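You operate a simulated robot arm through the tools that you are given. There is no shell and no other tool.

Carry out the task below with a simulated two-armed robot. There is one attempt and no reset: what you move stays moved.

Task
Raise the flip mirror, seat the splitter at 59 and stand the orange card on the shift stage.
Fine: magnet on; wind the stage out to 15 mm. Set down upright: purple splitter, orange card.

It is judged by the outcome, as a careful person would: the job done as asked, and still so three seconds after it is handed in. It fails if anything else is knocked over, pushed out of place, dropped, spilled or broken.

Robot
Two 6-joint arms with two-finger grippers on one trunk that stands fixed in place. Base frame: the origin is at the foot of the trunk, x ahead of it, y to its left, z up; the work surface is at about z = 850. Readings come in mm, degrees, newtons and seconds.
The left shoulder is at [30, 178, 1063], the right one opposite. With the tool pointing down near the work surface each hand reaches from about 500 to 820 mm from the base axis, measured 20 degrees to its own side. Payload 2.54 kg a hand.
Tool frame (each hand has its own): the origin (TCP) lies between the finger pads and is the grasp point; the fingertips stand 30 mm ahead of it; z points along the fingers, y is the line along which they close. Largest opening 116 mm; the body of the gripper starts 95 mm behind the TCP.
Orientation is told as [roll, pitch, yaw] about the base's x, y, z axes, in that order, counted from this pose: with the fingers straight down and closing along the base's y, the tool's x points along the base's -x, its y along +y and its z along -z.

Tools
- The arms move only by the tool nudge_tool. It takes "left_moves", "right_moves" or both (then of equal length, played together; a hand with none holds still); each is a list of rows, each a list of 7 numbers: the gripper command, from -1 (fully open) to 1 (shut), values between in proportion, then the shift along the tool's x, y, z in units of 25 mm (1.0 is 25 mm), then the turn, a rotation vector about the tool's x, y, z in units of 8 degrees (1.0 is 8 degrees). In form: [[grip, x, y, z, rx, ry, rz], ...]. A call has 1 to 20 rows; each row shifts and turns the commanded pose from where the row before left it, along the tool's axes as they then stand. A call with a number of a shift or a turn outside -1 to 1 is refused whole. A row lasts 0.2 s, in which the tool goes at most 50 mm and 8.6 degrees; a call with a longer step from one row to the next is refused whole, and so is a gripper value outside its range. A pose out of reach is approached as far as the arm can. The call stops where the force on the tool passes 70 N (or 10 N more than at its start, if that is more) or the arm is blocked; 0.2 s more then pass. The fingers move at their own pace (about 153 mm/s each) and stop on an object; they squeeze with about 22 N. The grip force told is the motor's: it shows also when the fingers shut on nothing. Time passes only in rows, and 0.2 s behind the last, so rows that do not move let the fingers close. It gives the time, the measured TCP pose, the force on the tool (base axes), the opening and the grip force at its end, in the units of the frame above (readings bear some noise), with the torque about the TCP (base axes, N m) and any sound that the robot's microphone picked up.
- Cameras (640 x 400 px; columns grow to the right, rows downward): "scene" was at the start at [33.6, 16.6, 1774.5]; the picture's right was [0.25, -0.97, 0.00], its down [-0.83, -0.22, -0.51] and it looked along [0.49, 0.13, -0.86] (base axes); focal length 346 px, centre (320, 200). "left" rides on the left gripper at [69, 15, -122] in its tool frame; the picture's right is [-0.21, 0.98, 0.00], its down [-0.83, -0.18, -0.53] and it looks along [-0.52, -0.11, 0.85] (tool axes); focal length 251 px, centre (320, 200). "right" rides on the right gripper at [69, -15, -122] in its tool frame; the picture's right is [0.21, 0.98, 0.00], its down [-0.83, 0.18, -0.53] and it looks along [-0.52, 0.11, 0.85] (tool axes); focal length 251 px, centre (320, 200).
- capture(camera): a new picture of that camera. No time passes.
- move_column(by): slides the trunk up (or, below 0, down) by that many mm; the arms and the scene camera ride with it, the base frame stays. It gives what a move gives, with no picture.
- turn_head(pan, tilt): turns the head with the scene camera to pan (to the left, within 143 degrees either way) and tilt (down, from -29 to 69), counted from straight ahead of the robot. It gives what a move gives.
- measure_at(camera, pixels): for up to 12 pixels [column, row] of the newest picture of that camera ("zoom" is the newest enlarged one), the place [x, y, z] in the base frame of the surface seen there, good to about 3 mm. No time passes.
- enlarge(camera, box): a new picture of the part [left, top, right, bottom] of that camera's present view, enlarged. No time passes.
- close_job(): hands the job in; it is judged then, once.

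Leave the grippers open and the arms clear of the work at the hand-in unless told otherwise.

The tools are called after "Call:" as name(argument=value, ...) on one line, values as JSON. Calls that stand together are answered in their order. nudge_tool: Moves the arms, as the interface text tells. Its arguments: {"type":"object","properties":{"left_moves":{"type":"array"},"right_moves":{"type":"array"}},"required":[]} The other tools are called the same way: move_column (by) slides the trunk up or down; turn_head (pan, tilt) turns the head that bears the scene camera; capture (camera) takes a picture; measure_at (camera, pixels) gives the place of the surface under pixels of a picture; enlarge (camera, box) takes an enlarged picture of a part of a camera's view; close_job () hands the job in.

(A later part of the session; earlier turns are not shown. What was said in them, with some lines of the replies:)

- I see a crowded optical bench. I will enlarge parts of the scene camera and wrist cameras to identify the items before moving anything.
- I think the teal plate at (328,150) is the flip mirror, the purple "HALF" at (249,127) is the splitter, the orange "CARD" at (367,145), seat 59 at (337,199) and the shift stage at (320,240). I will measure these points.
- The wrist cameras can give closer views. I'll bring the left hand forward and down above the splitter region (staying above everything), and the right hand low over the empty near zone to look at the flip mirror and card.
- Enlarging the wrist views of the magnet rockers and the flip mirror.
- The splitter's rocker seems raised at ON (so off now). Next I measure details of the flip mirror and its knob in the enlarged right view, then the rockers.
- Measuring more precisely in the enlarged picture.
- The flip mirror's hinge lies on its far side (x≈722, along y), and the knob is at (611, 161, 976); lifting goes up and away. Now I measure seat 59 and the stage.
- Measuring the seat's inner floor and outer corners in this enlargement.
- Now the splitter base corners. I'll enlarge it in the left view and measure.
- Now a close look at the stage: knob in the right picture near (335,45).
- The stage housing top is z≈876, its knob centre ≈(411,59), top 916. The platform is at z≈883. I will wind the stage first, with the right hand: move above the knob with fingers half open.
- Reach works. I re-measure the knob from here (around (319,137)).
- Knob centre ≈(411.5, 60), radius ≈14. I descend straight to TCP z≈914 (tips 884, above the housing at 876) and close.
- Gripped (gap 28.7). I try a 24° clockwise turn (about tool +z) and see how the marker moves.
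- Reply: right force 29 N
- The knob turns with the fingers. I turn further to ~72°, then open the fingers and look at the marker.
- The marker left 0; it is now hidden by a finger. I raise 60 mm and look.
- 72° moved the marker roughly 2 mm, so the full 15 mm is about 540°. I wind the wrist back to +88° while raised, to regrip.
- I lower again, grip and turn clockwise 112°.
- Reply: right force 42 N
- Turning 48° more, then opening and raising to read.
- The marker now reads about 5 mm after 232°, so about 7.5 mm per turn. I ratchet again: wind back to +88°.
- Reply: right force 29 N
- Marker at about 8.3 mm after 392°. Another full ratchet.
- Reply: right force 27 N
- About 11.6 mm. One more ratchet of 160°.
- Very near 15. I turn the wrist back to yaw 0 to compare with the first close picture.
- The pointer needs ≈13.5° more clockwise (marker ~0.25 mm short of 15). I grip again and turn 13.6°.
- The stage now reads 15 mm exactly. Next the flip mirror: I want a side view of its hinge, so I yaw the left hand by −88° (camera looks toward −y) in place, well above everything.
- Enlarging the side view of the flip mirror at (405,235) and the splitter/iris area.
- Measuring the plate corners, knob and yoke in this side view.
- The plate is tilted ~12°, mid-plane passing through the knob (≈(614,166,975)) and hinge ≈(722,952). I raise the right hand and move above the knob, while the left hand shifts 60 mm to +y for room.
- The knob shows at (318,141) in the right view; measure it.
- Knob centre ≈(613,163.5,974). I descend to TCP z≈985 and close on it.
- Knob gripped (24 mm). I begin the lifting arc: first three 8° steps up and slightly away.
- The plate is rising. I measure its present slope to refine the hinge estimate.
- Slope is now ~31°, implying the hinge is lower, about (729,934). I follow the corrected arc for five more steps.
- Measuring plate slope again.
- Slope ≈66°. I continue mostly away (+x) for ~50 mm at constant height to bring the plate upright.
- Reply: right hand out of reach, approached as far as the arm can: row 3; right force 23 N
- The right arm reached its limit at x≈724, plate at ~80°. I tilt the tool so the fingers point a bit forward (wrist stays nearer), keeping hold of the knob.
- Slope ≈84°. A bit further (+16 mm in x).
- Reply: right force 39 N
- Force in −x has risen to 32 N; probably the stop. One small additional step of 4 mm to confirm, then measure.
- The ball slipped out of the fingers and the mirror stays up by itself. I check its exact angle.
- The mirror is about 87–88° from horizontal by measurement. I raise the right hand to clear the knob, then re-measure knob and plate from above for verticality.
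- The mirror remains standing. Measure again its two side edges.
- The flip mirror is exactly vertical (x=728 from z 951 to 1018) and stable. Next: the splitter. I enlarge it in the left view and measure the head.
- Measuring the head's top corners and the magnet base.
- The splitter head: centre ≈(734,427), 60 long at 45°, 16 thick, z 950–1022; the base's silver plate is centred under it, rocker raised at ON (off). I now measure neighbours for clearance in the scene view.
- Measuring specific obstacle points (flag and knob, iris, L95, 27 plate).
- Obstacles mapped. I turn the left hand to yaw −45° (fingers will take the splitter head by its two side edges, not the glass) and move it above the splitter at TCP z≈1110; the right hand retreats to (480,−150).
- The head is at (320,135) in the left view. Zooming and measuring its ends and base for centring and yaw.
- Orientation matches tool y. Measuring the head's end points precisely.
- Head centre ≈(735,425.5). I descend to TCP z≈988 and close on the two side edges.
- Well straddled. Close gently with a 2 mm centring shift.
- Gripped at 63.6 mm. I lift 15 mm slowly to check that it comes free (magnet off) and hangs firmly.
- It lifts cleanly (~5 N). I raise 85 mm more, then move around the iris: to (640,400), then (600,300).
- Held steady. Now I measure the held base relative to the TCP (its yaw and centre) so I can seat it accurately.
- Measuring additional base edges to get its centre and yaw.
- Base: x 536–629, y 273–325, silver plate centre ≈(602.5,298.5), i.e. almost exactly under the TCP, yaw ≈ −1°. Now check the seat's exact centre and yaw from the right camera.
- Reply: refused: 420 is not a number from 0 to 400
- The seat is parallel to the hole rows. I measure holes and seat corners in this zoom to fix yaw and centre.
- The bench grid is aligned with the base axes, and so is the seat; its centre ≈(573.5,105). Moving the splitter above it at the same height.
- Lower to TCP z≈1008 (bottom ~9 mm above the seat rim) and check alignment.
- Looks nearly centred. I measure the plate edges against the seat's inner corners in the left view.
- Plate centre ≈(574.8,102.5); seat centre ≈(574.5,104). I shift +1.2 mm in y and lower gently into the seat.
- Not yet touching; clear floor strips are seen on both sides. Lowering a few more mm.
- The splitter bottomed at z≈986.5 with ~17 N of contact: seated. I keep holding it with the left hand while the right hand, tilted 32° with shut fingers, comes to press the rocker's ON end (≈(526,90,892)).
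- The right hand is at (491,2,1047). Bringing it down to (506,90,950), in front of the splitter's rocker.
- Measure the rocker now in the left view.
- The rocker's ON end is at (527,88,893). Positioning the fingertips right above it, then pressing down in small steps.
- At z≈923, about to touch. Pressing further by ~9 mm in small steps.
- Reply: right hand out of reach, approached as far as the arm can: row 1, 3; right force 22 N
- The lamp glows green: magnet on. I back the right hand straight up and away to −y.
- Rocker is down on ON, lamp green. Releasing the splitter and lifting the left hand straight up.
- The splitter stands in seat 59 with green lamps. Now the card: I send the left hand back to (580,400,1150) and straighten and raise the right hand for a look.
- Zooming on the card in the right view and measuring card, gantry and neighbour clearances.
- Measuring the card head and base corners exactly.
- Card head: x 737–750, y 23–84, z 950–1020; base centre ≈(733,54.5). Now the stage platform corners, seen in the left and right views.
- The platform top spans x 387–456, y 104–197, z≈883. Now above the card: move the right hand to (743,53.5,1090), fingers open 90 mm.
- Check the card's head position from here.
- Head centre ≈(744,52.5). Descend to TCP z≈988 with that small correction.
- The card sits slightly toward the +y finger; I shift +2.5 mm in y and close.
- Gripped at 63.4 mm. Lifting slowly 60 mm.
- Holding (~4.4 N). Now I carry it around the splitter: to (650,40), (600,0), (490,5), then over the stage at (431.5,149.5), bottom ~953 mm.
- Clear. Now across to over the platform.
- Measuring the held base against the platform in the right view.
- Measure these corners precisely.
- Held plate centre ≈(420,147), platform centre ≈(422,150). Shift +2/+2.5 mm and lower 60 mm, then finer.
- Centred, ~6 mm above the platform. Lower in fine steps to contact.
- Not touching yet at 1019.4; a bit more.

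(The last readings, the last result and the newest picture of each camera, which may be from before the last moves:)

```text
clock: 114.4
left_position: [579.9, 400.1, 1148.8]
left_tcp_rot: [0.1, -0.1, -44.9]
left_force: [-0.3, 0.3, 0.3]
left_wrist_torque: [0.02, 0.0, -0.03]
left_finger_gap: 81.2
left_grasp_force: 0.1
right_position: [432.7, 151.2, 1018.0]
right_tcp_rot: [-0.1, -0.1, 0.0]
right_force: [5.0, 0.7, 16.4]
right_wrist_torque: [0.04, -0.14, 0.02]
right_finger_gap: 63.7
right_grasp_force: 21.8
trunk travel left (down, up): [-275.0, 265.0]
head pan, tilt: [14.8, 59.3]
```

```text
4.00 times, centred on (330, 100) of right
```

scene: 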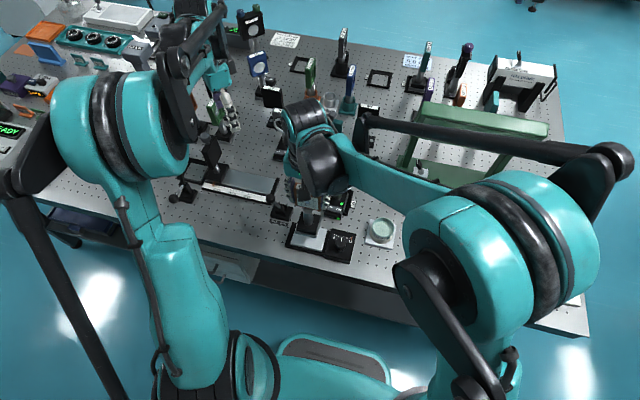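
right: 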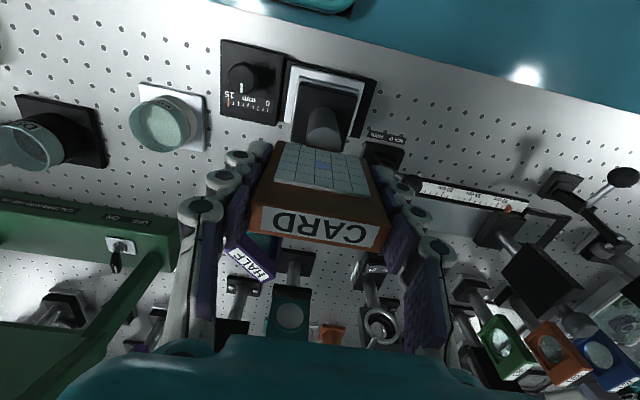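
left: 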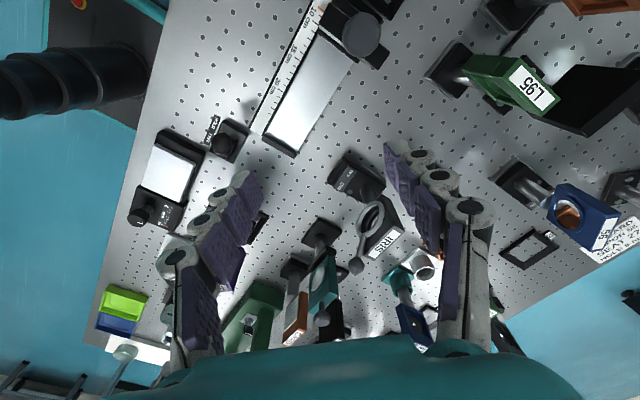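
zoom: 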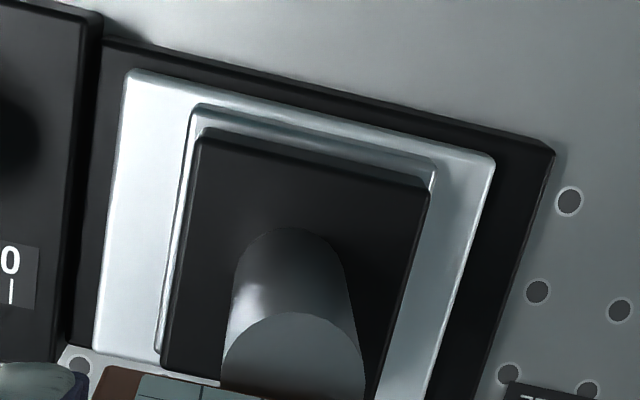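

Contact: 16 N. The plate stands within the platform on all sides. I relieve slightly, open the fingers gently and rise.

Call:
nudge_tool(right_moves=[[1, 0, 0, -0.03, 0, 0, 0], [-0.3, 0, 0, 0, 0, 0, 0], [-0.4, 0, 0, 0, 0, 0, 0], [-0.4, 0, 0, -0.4, 0, 0, 0], [-0.4, 0, 0, -0.8, 0, 0, 0], [-0.4, 0, 0, -1, 0, 0, 0], [-0.4, 0, 0, -1, 0, 0, 0], [-0.4, 0, 0, -1, 0, 0, 0], [-0.4, 0, 0, 0, 0, 0, 0]])

Call:
capture(camera="right")

Call:
enlarge(camera="scene", box=[270, 180, 370, 270])

```text
clock: 116.4
left_position: [580.6, 400.7, 1149.0]
left_tcp_rot: [0.0, 0.0, -44.8]
left_force: [-0.4, 0.1, -1.1]
left_wrist_torque: [0.0, 0.0, -0.01]
left_finger_gap: 81.2
left_grasp_force: 0.2
right_position: [433.1, 151.7, 1122.7]
right_tcp_rot: [0.0, 0.0, 0.0]
right_force: [-0.4, 0.0, 0.1]
right_wrist_torque: [-0.01, 0.01, 0.03]
right_finger_gap: 81.2
right_grasp_force: 0.0
trunk travel left (down, up): [-275.0, 265.0]
head pan, tilt: [14.8, 59.3]
```

```text
taken
```

right: 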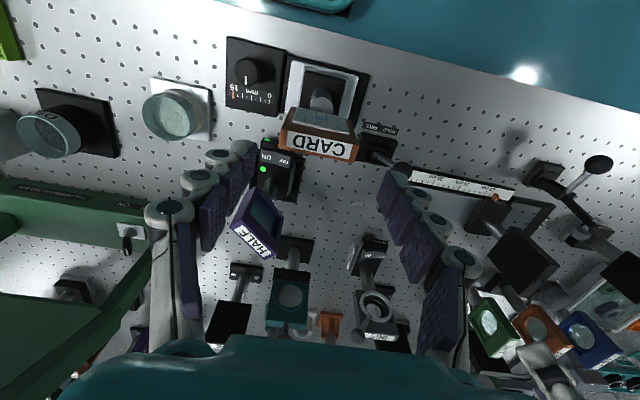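

```text
4.44 times, centred on (320, 225) of scene
```

zoom: 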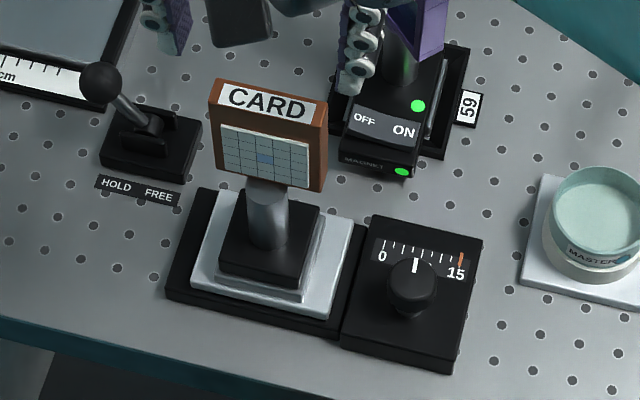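

Card stands upright on the stage, reading still 15. Now I retreat both arms with grippers open.

Call:
nudge_tool(right_moves=[[-0.4, 0, 0, -1, 0, 0, 0], [-0.4, 0, 0, -1, 0, 0, 0], [-0.5, -0.16, -0.98, -0.2, 0, 0, 0], [-0.6, -0.16, -0.98, -0.2, 0, 0, 0], [-0.7, -0.16, -0.98, -0.2, 0, 0, 0], [-0.8, -0.16, -0.98, -0.2, 0, 0, 0], [-1, -0.16, -0.98, -0.2, 0, 0, 0], [-1, -0.16, -0.98, 0, 0, 0, 0], [-1, -0.16, -0.98, 0, 0, 0, 0], [-1, -0.16, -0.98, 0, 0, 0, 0], [-1, -0.16, -0.98, 0, 0, 0, 0], [-1, -0.16, -0.98, 0, 0, 0, 0], [-1, 0, 0, 0, 0, 0, 0]], left_moves=[[-0.4, 0, 0, -0.8, 0, 0, 0], [-0.4, 0, 0, -0.8, 0, 0, 0], [-0.4, 0.435, -0.61, -0.3, 0, 0, 0], [-0.4, 0.435, -0.61, -0.3, 0, 0, 0], [-1, 0.435, -0.61, -0.3, 0, 0, 0], [-1, 0.435, -0.61, -0.3, 0, 0, 0], [-1, 0.435, -0.61, -0.3, 0, 0, 0], [-1, 0.435, -0.61, -0.3, 0, 0, 0], [-1, 0.435, -0.61, -0.3, 0, 0, 0], [-1, 0.435, -0.61, -0.3, 0, 0, 0], [-1, 0, 0, 0, 0, 0, 0], [-1, 0, 0, 0, 0, 0, 0], [-1, 0, 0, 0, 0, 0, 0]])

Call:
capture(camera="scene")

Call:
capture(camera="right")

Call:
capture(camera="left")

Call:
enlarge(camera="scene", box=[230, 70, 410, 270])

```text
clock: 119.2
left_position: [432.7, 374.8, 1249.0]
left_tcp_rot: [-0.1, 0.0, -44.8]
left_force: [0.4, -0.2, 0.1]
left_wrist_torque: [-0.03, 0.01, 0.0]
left_finger_gap: 116.2
left_grasp_force: 0.1
right_position: [473.3, -91.9, 1196.1]
right_tcp_rot: [0.0, 0.0, 0.0]
right_force: [0.0, 0.7, -0.8]
right_wrist_torque: [0.0, 0.03, 0.02]
right_finger_gap: 116.1
right_grasp_force: 0.0
trunk travel left (down, up): [-275.0, 265.0]
head pan, tilt: [14.8, 59.3]
```

```text
taken
```

scene: 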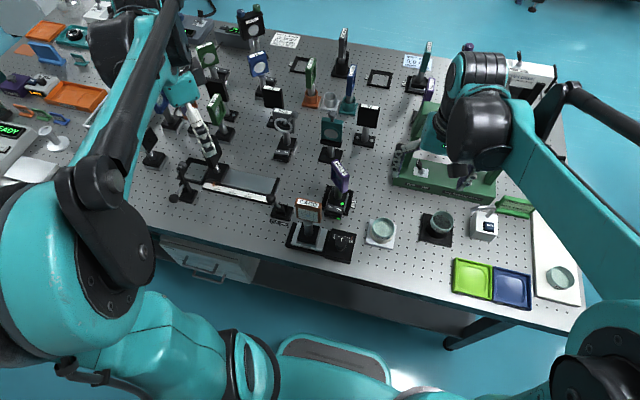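

```text
taken
```

right: 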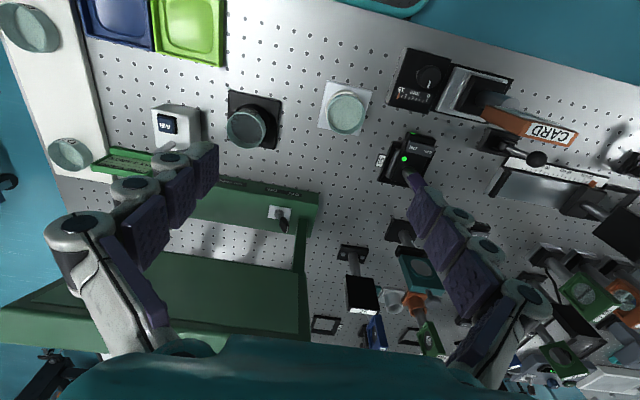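

```text
taken
```

left: 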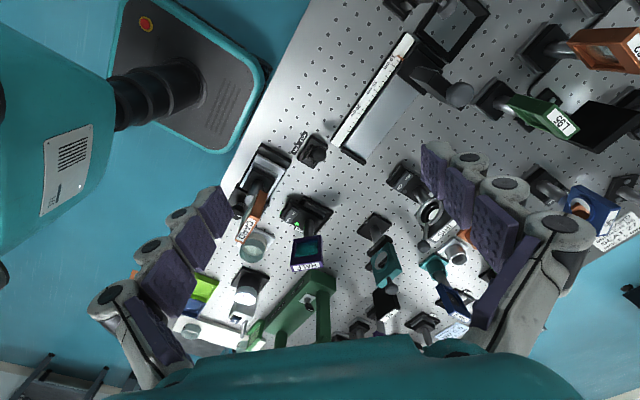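

```text
2.00 times, centred on (320, 170) of scene
```

zoom: 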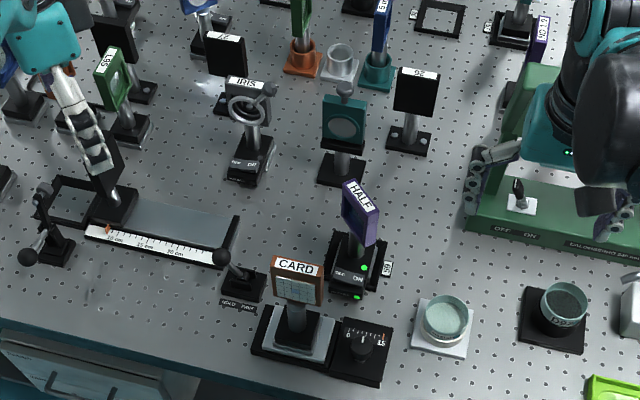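

Everything appears in place. Final check: zoom on splitter, mirror and stage, with measurements.

Call:
enlarge(camera="scene", box=[290, 110, 370, 260])

Call:
enlarge(camera="scene", box=[310, 155, 365, 220])

Call:
measure_at(camera="scene", pixels=[[333, 130], [331, 141], [330, 118], [340, 170], [345, 190], [335, 205], [342, 205], [310, 215], [305, 204], [308, 240], [295, 240], [351, 200]])

Call:
enlarge(camera="scene", box=[325, 225, 365, 265])

```text
2.67 times, centred on (330, 185) of scene
```

zoom: 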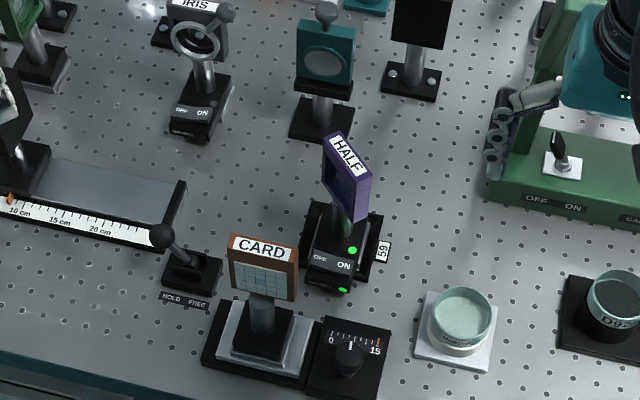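

```text
6.15 times, centred on (338, 188) of scene
```

zoom: 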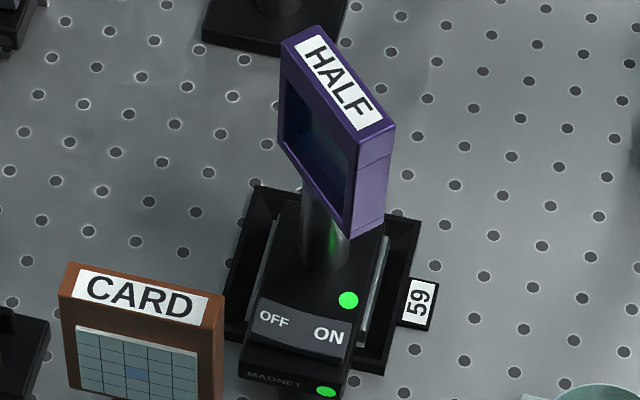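

```text
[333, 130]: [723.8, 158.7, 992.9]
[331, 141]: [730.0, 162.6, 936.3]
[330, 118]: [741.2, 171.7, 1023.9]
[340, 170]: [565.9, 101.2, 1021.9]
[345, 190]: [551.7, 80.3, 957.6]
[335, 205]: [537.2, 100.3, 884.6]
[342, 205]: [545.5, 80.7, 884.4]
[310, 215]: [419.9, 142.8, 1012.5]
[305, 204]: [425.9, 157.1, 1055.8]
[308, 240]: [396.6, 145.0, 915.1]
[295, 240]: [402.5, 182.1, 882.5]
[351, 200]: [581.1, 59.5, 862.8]
```

```text
10.00 times, centred on (345, 245) of scene
```

zoom: 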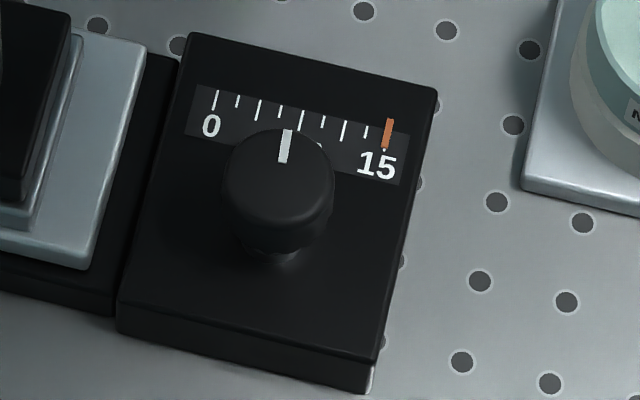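

Final state as I see it:
- The mirror is vertical.
- The splitter is flush in seat 59, head top at z≈1022, with its lamp green.
- The card is upright on the stage.
- The stage marker is on 15.
- The grippers are open and clear.

Handing in.

Call:
close_job()

```text
The job is handed in.
```

The job is done and handed in. I don't have the judge's result, but my last checks showed everything in place:

- **Flip mirror:** raised to vertical, and it stays up by itself.
- **Splitter:** the purple HALF splitter sits flush in seat 59, upright. Its magnet is on, with the lamp green.
- **Shift stage:** wound out until the marker sits on 15 mm.
- **Card:** the orange card stands upright near the middle of the stage platform.

As the mirror reached vertical, its knob slipped out of the right hand's fingers. I measured it again afterwards and it was standing straight.

Nothing else looked moved or knocked over in the last pictures. Both grippers are open and clear of the work.
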